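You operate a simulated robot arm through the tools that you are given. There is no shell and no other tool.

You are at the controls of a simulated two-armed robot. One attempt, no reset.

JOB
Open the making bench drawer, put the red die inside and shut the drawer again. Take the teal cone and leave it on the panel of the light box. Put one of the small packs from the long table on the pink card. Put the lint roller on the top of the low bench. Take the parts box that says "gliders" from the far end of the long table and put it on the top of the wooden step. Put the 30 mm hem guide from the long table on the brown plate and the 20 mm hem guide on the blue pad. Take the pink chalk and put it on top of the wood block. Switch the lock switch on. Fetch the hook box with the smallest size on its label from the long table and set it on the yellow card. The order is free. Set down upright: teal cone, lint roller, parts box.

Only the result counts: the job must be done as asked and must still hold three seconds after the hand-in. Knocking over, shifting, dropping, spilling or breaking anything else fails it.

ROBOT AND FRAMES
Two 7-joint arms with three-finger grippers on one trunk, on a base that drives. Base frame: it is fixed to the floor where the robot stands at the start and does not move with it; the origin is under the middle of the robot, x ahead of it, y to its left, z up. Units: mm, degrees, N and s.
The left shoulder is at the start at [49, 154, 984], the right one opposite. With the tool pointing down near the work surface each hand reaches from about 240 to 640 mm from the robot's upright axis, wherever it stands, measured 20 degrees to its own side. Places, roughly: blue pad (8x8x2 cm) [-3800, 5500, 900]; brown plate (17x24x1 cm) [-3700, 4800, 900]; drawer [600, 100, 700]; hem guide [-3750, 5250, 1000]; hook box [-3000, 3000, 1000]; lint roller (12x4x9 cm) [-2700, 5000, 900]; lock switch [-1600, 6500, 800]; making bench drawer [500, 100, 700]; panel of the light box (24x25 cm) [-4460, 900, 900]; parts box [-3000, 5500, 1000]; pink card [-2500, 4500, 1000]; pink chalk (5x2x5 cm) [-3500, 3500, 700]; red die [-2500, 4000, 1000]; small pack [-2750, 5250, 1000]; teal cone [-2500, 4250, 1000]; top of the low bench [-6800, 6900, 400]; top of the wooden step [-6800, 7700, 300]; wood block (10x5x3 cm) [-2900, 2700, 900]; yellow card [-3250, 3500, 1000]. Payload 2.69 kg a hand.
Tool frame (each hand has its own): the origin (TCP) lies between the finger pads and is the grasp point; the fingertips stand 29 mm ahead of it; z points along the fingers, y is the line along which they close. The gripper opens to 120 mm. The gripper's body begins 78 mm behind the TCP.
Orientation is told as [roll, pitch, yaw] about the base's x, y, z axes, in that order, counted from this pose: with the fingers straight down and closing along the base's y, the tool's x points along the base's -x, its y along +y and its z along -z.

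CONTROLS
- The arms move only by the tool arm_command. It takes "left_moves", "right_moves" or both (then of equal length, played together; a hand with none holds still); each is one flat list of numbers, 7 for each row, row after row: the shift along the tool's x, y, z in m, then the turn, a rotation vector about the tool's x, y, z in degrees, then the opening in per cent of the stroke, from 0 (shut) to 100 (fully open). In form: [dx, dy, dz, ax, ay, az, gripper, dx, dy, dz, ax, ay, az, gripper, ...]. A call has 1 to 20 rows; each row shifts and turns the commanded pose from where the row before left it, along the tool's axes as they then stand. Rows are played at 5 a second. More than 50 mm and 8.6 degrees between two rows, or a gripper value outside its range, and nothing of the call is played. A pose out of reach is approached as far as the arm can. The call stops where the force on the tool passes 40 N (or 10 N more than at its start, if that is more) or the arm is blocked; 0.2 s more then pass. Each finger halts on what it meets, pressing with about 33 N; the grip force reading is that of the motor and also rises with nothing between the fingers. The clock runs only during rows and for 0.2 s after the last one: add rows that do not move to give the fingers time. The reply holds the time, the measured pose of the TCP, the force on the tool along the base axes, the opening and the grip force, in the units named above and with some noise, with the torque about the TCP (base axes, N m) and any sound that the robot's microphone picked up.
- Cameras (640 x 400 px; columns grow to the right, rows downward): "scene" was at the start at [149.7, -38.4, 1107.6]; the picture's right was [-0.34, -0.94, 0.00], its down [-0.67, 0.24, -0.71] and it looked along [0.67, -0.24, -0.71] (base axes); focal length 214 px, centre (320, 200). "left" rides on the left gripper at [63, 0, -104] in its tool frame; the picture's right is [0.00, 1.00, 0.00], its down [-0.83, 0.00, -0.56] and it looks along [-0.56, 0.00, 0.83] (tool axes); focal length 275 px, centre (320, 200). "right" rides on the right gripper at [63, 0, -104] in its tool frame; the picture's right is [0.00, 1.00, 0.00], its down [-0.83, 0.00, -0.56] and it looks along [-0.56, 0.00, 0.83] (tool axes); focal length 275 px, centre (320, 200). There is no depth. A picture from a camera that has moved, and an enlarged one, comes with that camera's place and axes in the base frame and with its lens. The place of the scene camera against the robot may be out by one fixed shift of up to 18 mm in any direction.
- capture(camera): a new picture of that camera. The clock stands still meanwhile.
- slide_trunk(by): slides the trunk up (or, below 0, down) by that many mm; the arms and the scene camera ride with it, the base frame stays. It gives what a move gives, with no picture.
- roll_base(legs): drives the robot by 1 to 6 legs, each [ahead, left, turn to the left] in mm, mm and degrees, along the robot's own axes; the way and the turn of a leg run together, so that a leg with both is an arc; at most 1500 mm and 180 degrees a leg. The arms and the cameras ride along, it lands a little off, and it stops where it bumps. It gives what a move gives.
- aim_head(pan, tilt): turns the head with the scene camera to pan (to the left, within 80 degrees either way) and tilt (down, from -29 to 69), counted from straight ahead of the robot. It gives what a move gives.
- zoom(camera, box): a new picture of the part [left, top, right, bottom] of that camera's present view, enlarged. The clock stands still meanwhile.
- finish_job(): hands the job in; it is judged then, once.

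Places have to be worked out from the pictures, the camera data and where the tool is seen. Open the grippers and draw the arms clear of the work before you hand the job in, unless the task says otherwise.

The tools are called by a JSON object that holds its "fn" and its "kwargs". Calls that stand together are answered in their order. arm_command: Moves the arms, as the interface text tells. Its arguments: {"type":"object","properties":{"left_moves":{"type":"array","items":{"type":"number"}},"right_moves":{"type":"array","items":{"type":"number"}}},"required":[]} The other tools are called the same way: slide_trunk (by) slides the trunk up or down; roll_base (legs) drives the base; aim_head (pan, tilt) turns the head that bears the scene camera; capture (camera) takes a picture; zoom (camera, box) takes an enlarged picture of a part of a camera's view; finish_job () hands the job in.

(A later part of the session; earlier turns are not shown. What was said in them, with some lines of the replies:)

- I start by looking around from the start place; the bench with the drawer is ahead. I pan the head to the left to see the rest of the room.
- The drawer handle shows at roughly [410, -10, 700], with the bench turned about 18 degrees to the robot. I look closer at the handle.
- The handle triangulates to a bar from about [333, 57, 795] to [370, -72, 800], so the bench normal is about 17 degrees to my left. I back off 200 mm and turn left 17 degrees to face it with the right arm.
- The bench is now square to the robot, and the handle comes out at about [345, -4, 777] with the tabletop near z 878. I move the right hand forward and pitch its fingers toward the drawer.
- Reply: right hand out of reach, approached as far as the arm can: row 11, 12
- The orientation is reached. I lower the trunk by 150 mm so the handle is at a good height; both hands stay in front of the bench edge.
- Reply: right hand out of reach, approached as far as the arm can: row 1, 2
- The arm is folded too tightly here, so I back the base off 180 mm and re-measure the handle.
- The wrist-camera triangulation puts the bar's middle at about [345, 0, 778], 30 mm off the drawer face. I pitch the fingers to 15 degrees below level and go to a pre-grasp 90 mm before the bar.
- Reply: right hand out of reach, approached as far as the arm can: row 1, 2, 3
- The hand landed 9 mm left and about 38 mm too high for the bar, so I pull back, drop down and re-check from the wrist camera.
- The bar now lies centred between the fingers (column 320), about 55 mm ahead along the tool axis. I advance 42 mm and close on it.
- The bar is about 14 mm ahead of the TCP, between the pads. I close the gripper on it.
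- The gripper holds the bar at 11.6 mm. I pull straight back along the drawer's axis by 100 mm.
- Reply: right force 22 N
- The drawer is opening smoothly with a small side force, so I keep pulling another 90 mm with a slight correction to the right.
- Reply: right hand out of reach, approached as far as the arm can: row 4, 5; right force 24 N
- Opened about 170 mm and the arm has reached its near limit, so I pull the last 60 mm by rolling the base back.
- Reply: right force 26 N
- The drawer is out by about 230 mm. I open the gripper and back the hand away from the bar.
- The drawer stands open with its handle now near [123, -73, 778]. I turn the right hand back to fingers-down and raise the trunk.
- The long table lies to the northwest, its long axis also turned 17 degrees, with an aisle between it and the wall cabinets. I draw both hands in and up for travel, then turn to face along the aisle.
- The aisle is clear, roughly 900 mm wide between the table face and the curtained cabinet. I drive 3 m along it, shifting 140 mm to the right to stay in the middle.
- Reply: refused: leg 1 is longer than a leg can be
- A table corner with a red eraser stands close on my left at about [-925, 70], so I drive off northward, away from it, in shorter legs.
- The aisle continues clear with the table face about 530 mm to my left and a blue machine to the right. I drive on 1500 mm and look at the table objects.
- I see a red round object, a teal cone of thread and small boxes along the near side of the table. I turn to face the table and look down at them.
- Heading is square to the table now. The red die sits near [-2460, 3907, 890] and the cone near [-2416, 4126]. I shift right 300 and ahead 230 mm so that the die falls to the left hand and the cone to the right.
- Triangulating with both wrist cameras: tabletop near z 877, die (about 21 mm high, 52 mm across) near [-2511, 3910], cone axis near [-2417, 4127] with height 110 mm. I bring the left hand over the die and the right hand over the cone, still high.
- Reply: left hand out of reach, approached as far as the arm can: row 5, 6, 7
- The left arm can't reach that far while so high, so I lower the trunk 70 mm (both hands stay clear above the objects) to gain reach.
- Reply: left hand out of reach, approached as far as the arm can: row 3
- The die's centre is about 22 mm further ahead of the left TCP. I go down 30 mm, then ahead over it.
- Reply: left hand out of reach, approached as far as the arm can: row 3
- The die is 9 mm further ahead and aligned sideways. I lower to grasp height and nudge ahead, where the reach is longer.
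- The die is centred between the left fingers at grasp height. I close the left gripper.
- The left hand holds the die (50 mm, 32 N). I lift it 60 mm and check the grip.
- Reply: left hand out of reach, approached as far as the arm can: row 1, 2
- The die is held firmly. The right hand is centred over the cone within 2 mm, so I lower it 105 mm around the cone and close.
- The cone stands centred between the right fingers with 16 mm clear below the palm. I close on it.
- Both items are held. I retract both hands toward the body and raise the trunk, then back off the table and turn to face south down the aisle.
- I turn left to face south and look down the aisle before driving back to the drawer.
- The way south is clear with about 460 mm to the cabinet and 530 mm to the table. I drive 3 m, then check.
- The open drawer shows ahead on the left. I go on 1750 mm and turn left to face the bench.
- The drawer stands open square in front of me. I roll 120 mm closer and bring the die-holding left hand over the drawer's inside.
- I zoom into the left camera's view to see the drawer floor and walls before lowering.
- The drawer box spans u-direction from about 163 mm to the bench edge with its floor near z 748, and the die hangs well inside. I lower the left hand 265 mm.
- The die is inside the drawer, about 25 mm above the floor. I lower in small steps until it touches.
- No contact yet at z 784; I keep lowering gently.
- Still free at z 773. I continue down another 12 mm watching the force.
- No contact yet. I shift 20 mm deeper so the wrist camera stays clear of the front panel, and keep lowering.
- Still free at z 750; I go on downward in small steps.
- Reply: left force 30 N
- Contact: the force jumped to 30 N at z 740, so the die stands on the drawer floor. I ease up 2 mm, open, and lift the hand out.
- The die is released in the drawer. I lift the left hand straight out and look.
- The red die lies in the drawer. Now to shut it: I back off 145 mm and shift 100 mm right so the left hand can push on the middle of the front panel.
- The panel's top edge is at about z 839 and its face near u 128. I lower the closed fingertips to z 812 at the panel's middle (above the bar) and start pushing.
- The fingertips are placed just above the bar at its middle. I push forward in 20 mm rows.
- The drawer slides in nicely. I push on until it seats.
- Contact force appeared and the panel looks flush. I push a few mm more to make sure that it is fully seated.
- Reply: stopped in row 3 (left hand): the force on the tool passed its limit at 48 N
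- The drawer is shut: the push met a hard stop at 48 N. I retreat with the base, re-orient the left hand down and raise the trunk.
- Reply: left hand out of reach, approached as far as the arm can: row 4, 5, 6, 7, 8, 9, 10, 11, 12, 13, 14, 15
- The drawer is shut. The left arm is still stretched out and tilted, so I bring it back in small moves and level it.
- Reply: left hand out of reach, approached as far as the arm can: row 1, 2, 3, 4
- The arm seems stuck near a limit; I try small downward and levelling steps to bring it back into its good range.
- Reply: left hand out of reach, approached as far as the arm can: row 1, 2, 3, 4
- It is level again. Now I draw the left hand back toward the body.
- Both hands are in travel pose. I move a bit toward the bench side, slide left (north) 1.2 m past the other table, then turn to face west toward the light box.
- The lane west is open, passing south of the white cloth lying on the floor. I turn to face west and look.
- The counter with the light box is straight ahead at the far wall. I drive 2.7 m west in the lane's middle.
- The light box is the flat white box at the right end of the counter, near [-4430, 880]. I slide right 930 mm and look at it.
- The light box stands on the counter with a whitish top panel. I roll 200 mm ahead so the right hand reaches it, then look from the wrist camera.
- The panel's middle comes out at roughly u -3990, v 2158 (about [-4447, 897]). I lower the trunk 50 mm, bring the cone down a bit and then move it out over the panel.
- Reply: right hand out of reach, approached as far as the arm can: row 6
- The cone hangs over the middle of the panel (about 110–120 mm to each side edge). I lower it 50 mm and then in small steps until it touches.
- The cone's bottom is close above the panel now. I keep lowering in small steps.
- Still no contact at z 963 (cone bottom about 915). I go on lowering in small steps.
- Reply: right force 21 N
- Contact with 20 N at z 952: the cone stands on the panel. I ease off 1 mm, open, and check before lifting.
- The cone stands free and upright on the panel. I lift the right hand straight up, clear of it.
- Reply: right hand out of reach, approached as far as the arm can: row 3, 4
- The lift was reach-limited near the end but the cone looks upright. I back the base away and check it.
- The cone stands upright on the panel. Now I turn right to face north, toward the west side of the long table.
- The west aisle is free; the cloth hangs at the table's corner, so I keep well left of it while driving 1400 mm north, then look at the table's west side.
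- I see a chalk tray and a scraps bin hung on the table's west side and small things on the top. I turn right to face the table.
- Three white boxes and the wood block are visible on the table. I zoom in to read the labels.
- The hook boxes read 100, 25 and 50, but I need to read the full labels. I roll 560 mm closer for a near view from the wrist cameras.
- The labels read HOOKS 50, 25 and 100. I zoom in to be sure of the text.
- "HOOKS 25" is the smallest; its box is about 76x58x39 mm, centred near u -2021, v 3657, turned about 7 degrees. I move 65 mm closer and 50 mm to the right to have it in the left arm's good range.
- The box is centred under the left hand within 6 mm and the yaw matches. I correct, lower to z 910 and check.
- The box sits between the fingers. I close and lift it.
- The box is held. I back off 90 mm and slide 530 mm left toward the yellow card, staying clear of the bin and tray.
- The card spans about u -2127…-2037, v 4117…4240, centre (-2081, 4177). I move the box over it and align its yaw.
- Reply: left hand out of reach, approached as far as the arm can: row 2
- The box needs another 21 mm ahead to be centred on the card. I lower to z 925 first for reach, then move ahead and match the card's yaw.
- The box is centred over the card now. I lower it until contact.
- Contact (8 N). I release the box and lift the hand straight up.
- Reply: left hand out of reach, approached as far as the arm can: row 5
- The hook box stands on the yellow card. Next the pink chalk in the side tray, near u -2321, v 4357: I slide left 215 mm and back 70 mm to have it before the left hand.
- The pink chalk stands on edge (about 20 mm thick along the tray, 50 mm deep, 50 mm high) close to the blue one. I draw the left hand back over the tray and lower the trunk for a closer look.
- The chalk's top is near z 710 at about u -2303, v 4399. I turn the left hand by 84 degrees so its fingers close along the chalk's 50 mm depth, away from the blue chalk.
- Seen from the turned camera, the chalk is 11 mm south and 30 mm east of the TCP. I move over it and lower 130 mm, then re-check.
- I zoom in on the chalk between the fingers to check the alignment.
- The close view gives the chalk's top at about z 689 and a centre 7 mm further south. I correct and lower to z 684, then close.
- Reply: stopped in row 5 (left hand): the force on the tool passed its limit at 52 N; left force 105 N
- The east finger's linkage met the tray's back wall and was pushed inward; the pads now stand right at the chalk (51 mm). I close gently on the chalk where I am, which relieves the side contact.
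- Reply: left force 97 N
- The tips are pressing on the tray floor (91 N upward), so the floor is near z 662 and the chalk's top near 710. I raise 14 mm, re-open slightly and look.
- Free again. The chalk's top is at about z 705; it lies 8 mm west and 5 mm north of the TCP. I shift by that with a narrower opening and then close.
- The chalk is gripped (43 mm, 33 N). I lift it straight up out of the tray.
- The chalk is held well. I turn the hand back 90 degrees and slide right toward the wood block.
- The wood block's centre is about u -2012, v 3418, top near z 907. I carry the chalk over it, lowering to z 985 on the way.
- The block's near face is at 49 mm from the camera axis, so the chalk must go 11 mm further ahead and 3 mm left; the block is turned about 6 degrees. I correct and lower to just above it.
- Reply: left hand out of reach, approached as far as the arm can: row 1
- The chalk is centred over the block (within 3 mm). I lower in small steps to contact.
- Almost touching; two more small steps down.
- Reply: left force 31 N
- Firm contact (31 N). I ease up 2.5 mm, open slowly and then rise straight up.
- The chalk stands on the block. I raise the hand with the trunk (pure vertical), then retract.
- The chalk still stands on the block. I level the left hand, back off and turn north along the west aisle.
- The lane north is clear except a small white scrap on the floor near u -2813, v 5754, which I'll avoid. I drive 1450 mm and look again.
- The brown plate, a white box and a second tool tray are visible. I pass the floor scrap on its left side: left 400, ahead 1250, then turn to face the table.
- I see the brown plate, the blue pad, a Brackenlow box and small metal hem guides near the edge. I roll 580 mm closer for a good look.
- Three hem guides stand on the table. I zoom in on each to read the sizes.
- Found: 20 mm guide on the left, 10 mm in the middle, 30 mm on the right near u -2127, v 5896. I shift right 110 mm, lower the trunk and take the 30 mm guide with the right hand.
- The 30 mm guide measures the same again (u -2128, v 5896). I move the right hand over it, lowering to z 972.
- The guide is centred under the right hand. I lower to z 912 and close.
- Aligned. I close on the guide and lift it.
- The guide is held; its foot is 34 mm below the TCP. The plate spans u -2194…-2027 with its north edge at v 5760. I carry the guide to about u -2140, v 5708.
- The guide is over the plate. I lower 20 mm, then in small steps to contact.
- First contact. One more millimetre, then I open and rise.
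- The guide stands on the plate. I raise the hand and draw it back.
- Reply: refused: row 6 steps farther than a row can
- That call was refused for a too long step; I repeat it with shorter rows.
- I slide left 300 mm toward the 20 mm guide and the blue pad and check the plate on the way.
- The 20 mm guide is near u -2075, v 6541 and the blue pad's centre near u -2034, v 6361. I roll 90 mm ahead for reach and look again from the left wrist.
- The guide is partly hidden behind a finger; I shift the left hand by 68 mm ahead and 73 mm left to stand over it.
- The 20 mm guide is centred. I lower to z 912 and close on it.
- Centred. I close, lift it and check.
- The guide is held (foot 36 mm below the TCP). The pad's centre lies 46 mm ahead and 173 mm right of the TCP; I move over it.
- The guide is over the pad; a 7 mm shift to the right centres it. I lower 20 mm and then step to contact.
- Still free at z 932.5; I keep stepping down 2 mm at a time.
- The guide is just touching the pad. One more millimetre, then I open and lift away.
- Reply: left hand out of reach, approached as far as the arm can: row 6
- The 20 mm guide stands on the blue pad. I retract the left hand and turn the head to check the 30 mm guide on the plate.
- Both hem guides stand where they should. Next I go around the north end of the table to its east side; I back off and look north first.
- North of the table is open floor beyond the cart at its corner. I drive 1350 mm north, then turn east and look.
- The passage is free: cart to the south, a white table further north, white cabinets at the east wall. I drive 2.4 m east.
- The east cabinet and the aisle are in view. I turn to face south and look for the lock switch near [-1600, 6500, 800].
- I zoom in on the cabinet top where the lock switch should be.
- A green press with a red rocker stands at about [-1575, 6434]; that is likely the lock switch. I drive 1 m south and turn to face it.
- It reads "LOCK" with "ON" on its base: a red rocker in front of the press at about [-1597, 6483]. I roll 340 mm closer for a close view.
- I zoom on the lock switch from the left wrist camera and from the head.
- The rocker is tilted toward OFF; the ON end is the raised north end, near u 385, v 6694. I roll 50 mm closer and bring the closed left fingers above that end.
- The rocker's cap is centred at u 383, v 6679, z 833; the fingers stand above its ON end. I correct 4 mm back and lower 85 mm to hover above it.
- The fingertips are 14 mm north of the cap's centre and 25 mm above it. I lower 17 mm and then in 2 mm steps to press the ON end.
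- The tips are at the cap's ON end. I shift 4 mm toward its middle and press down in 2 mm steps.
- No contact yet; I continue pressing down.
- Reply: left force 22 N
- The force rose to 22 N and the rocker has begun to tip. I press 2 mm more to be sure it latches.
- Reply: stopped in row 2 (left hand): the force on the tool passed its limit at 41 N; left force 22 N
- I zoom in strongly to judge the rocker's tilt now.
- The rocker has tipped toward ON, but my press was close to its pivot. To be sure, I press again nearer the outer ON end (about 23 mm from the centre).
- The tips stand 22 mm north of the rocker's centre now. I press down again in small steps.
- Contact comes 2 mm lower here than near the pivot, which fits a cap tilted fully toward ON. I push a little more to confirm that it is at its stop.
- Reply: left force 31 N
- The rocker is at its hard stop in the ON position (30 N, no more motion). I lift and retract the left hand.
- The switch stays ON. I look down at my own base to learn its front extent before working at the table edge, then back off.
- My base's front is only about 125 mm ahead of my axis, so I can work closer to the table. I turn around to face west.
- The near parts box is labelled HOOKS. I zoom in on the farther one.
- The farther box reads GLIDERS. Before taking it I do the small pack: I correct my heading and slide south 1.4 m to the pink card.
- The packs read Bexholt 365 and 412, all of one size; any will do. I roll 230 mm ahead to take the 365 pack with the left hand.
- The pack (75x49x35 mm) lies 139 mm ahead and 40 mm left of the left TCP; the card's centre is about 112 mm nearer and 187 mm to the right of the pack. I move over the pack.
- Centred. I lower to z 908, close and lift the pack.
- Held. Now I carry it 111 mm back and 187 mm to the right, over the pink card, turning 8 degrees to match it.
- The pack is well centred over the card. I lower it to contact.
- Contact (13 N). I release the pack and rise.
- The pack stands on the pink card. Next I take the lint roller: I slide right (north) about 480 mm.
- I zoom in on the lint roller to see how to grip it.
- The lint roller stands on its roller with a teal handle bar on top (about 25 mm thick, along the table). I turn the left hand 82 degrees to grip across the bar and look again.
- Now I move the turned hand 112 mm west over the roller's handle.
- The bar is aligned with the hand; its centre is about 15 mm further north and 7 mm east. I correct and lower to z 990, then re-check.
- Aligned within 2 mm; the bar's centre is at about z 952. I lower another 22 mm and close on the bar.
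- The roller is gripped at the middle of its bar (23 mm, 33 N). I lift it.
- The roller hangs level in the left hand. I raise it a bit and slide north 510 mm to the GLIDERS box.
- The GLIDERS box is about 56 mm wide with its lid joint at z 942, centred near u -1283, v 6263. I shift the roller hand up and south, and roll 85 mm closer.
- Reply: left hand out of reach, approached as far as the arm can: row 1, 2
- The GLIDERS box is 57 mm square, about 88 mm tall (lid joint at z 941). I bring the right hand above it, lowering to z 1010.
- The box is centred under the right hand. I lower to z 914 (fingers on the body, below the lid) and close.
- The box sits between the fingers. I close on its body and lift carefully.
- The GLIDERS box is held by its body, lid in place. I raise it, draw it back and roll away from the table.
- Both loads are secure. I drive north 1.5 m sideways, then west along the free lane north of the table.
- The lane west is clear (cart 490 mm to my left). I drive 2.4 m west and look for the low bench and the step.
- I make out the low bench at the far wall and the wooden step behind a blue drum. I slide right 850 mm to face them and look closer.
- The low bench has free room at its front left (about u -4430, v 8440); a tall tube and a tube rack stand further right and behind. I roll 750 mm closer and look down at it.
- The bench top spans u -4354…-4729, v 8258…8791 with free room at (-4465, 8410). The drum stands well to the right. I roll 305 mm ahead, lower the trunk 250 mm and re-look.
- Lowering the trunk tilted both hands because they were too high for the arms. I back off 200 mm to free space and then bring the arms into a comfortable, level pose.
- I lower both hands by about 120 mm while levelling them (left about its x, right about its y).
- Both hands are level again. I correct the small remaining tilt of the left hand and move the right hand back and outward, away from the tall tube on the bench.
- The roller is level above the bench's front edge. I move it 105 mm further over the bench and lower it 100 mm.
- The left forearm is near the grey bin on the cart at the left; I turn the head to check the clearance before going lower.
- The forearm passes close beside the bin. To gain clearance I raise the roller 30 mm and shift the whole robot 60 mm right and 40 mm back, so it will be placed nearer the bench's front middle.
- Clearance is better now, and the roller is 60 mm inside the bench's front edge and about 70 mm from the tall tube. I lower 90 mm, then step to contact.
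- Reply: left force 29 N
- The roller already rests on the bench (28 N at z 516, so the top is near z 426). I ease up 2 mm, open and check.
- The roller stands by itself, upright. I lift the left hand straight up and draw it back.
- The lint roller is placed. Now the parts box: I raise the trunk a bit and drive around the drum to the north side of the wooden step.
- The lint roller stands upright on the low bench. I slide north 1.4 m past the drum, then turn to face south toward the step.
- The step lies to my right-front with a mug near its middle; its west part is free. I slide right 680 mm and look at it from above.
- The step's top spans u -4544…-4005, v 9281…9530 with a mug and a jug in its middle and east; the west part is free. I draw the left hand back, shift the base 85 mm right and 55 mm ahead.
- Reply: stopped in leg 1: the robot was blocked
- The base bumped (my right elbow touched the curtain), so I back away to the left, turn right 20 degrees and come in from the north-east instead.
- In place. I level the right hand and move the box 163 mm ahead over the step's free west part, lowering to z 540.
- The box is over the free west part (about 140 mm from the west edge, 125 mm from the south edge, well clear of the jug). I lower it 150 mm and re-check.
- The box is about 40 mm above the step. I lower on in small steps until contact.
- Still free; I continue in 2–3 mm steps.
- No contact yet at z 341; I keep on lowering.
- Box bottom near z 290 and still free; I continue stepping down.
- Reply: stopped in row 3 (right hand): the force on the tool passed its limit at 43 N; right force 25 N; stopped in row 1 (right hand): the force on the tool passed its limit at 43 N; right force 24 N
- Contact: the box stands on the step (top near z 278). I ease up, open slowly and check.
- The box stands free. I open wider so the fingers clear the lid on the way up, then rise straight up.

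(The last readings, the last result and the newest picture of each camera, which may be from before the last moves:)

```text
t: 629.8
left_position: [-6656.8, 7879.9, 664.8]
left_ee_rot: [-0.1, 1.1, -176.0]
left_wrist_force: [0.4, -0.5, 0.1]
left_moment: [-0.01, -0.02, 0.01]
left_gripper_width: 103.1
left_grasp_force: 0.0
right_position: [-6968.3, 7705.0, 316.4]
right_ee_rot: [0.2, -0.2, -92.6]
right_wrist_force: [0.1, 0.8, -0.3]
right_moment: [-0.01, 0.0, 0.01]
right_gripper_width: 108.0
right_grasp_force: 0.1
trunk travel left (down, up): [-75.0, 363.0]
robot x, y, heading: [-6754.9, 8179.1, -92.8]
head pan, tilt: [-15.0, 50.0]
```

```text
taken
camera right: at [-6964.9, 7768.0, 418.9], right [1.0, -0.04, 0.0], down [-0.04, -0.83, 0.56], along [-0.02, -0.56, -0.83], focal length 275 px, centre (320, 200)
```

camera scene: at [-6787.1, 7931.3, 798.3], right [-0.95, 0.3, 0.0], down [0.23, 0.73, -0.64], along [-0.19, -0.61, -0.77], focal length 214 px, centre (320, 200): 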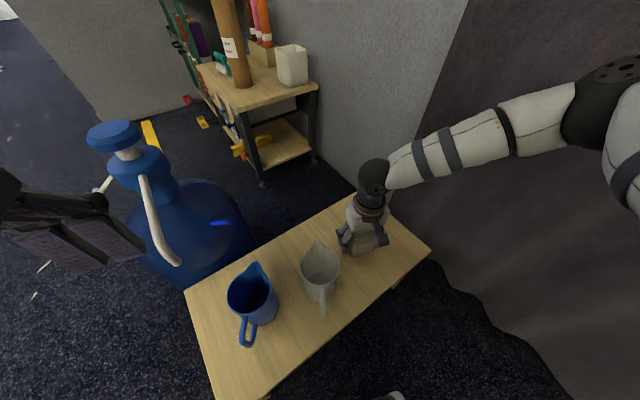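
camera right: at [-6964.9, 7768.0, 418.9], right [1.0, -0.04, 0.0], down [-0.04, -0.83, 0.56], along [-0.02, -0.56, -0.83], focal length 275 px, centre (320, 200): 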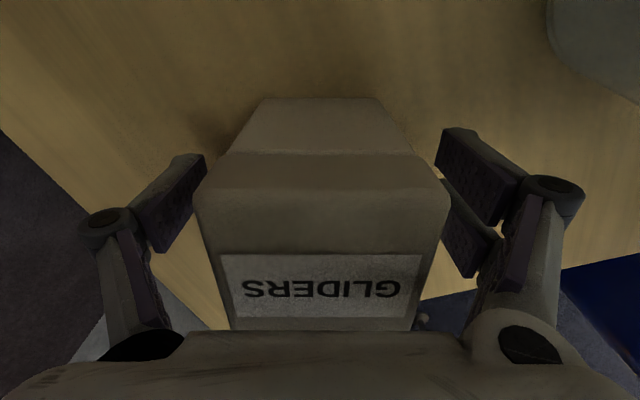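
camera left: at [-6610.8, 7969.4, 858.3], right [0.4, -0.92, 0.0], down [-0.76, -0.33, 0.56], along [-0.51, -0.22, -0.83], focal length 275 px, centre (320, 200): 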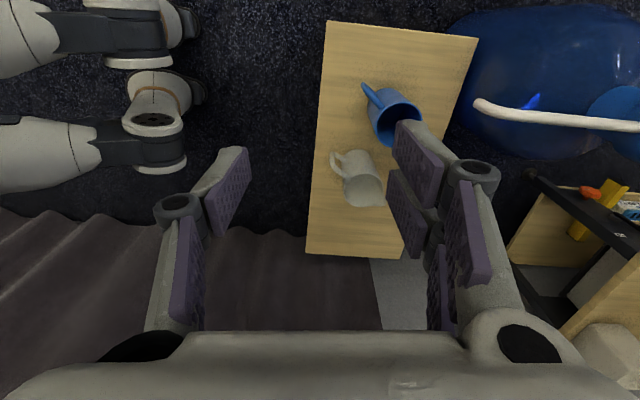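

The fingers are well clear of the lid on both sides. I rise straight up 160 mm and then draw back.

{"fn": "arm_command", "kwargs": {"right_moves": [0, 0, -0.02, 0, 0, 0, 90, 0, 0, -0.03, 0, 0, 0, 90, 0, 0, -0.035, 0, 0, 0, 90, 0, 0, -0.04, 0, 0, 0, 90, 0, 0, -0.04, 0, 0, 0, 90, 0.02, 0, -0.03, 0, 0, 0, 90, 0.035, 0, -0.02, 0, 0, 0, 90, 0.035, 0, 0, 0, 0, 0, 90]}}

{"fn": "capture", "kwargs": {"camera": "scene"}}

{"fn": "capture", "kwargs": {"camera": "right"}}

```text
t: 631.6
left_position: [-6657.6, 7880.9, 664.0]
left_ee_rot: [0.0, 1.0, -175.9]
left_wrist_force: [0.1, 0.0, -0.2]
left_moment: [0.01, 0.02, 0.0]
left_gripper_width: 103.0
left_grasp_force: 0.2
right_position: [-6962.6, 7794.8, 531.5]
right_ee_rot: [0.0, -0.2, -92.7]
right_wrist_force: [1.1, -0.3, 0.3]
right_moment: [0.03, 0.02, 0.01]
right_gripper_width: 108.0
right_grasp_force: 0.1
trunk travel left (down, up): [-75.0, 363.0]
robot x, y, heading: [-6753.1, 8178.8, -92.5]
head pan, tilt: [-15.0, 50.0]
```

```text
taken
camera scene: at [-6787.1, 7931.3, 798.3], right [-0.95, 0.3, 0.0], down [0.23, 0.73, -0.64], along [-0.19, -0.61, -0.77], focal length 214 px, centre (320, 200)
```

scene: 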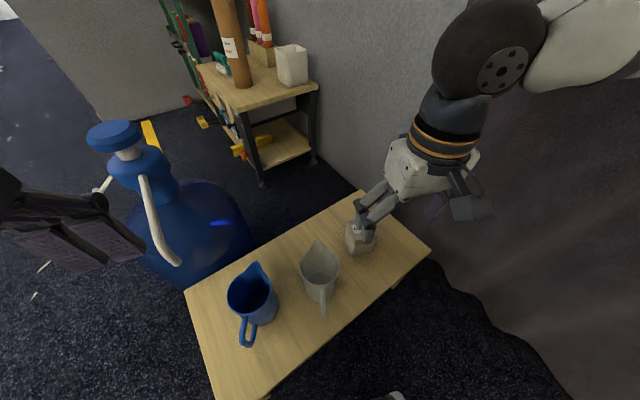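

```text
taken
camera right: at [-6960.1, 7858.5, 634.5], right [1.0, -0.04, 0.0], down [-0.04, -0.83, 0.56], along [-0.02, -0.56, -0.83], focal length 275 px, centre (320, 200)
```

right: 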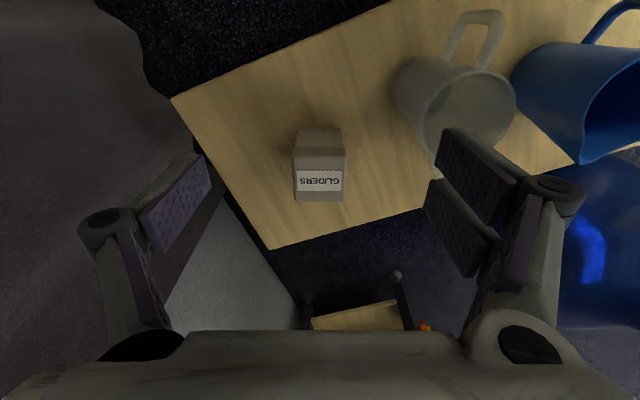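

The GLIDERS box stands upright on the step, clear of the jug. I back off to be clear of everything and check the lint roller and the box once more.

{"fn": "roll_base", "kwargs": {"legs": [[-350, 0, 0]]}}

{"fn": "arm_command", "kwargs": {"left_moves": [0, 0, 0, 0, 0, 0, 100, 0, 0, 0, 0, 0, 0, 100], "right_moves": [0, 0, -0.03, 0, 0, 0, 100, 0, 0, -0.03, 0, 0, 0, 100]}}

{"fn": "aim_head", "kwargs": {"pan": -10, "tilt": 40}}

{"fn": "capture", "kwargs": {"camera": "scene"}}

{"fn": "zoom", "kwargs": {"camera": "scene", "box": [220, 30, 420, 155]}}

```text
t: 633.8
left_position: [-6642.5, 8218.9, 664.2]
left_ee_rot: [-0.1, 1.0, -176.0]
left_wrist_force: [-0.2, 0.6, 0.1]
left_moment: [0.0, -0.01, -0.03]
left_gripper_width: 103.2
left_grasp_force: 0.0
right_position: [-6947.1, 8133.8, 531.4]
right_ee_rot: [0.1, -0.2, -92.9]
right_wrist_force: [0.3, 0.3, 0.4]
right_moment: [0.0, 0.02, 0.03]
right_gripper_width: 107.7
right_grasp_force: 0.0
trunk travel left (down, up): [-75.0, 363.0]
robot x, y, heading: [-6737.5, 8523.8, -92.4]
head pan, tilt: [-15.0, 50.0]
```

```text
t: 634.4
left_position: [-6643.1, 8220.6, 664.7]
left_ee_rot: [-0.1, 1.0, -176.0]
left_wrist_force: [0.0, -0.1, -0.8]
left_moment: [0.02, 0.03, -0.02]
left_gripper_width: 120.1
left_grasp_force: 0.0
right_position: [-6949.1, 8134.8, 591.8]
right_ee_rot: [0.1, -0.1, -92.8]
right_wrist_force: [-0.7, 0.0, 0.3]
right_moment: [0.0, -0.01, -0.03]
right_gripper_width: 120.2
right_grasp_force: 0.0
trunk travel left (down, up): [-75.0, 363.0]
robot x, y, heading: [-6740.5, 8519.7, -92.8]
head pan, tilt: [-15.0, 50.0]
```

```text
t: 635.2
left_position: [-6642.8, 8219.7, 664.3]
left_ee_rot: [-0.1, 1.1, -175.9]
left_wrist_force: [0.1, -0.6, -0.3]
left_moment: [0.04, 0.02, -0.01]
left_gripper_width: 120.0
left_grasp_force: 0.0
right_position: [-6947.0, 8135.2, 590.5]
right_ee_rot: [0.1, -0.2, -92.8]
right_wrist_force: [0.0, -0.1, 0.3]
right_moment: [0.0, 0.0, -0.01]
right_gripper_width: 120.0
right_grasp_force: 0.0
trunk travel left (down, up): [-75.0, 363.0]
robot x, y, heading: [-6738.3, 8517.7, -92.6]
head pan, tilt: [-10.0, 40.0]
```

```text
taken
camera scene: at [-6767.4, 8261.1, 812.5], right [-0.98, 0.22, 0.0], down [0.14, 0.63, -0.77], along [-0.17, -0.75, -0.64], focal length 214 px, centre (320, 200)
```

scene: 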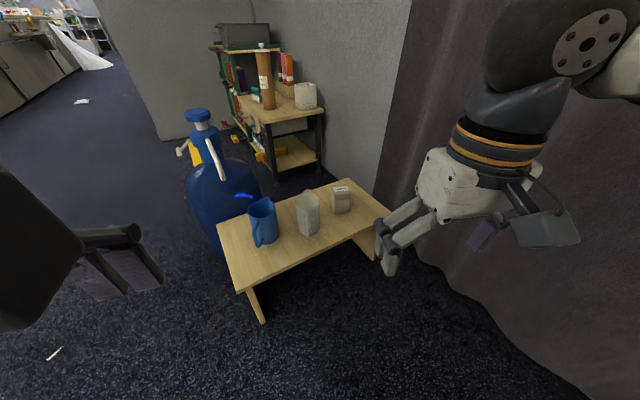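

```text
3.20 times, centred on (320, 92) of scene
camera zoom: at [-6767.4, 8261.1, 812.5], right [-0.98, 0.22, 0.0], down [0.14, 0.63, -0.77], along [-0.17, -0.75, -0.64], focal length 686 px, centre (320, 544)
```

zoom: 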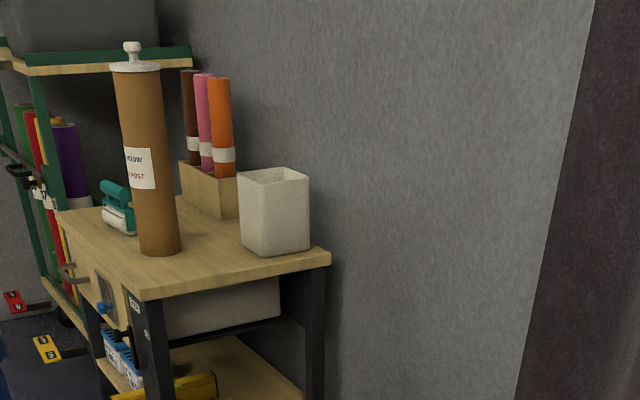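

All items are where they should be: box on the step and roller on the bench stand upright, both grippers are open and clear. I hand the job in.

{"fn": "finish_job", "kwargs": {}}

```text
The job is handed in.
```

I finished every task on the list and handed the job in. The judgement isn't back yet. I checked each result by camera or by contact force when I set it down, but I did not go back to look at the earlier ones before handing in.

| Task | Result |
|---|---|
| Red die | In the making bench drawer, which I pushed shut until it hit a hard stop |
| Teal cone | Upright on the light box panel |
| Small pack | The one marked 365 is on the pink card |
| Lint roller | Upright on the top of the low bench |
| Parts box "gliders" | Upright on the wooden step, clear of the jug and mug |
| Hem guides | The 30 mm guide is on the brown plate, the 20 mm guide on the blue pad |
| Pink chalk | Standing on top of the wood block |
| Lock switch | Pressed on until it hit its stop; the rocker stayed tilted to ON |
| Hook box | The 25 box is on the yellow card; the other two I saw on the long table read 50 and 100 |

- **Tool tray:** my fingertips pressed hard on the tray floor (about 90 N) while I was picking up the chalk. The other things in the tray looked undisturbed afterwards.
- **Curtain:** the base was stopped once near the wooden step, most likely by my right elbow against the curtain. I backed off and came in from another side, and nothing nearby looked disturbed.

Both grippers are open and the arms are clear of the work.
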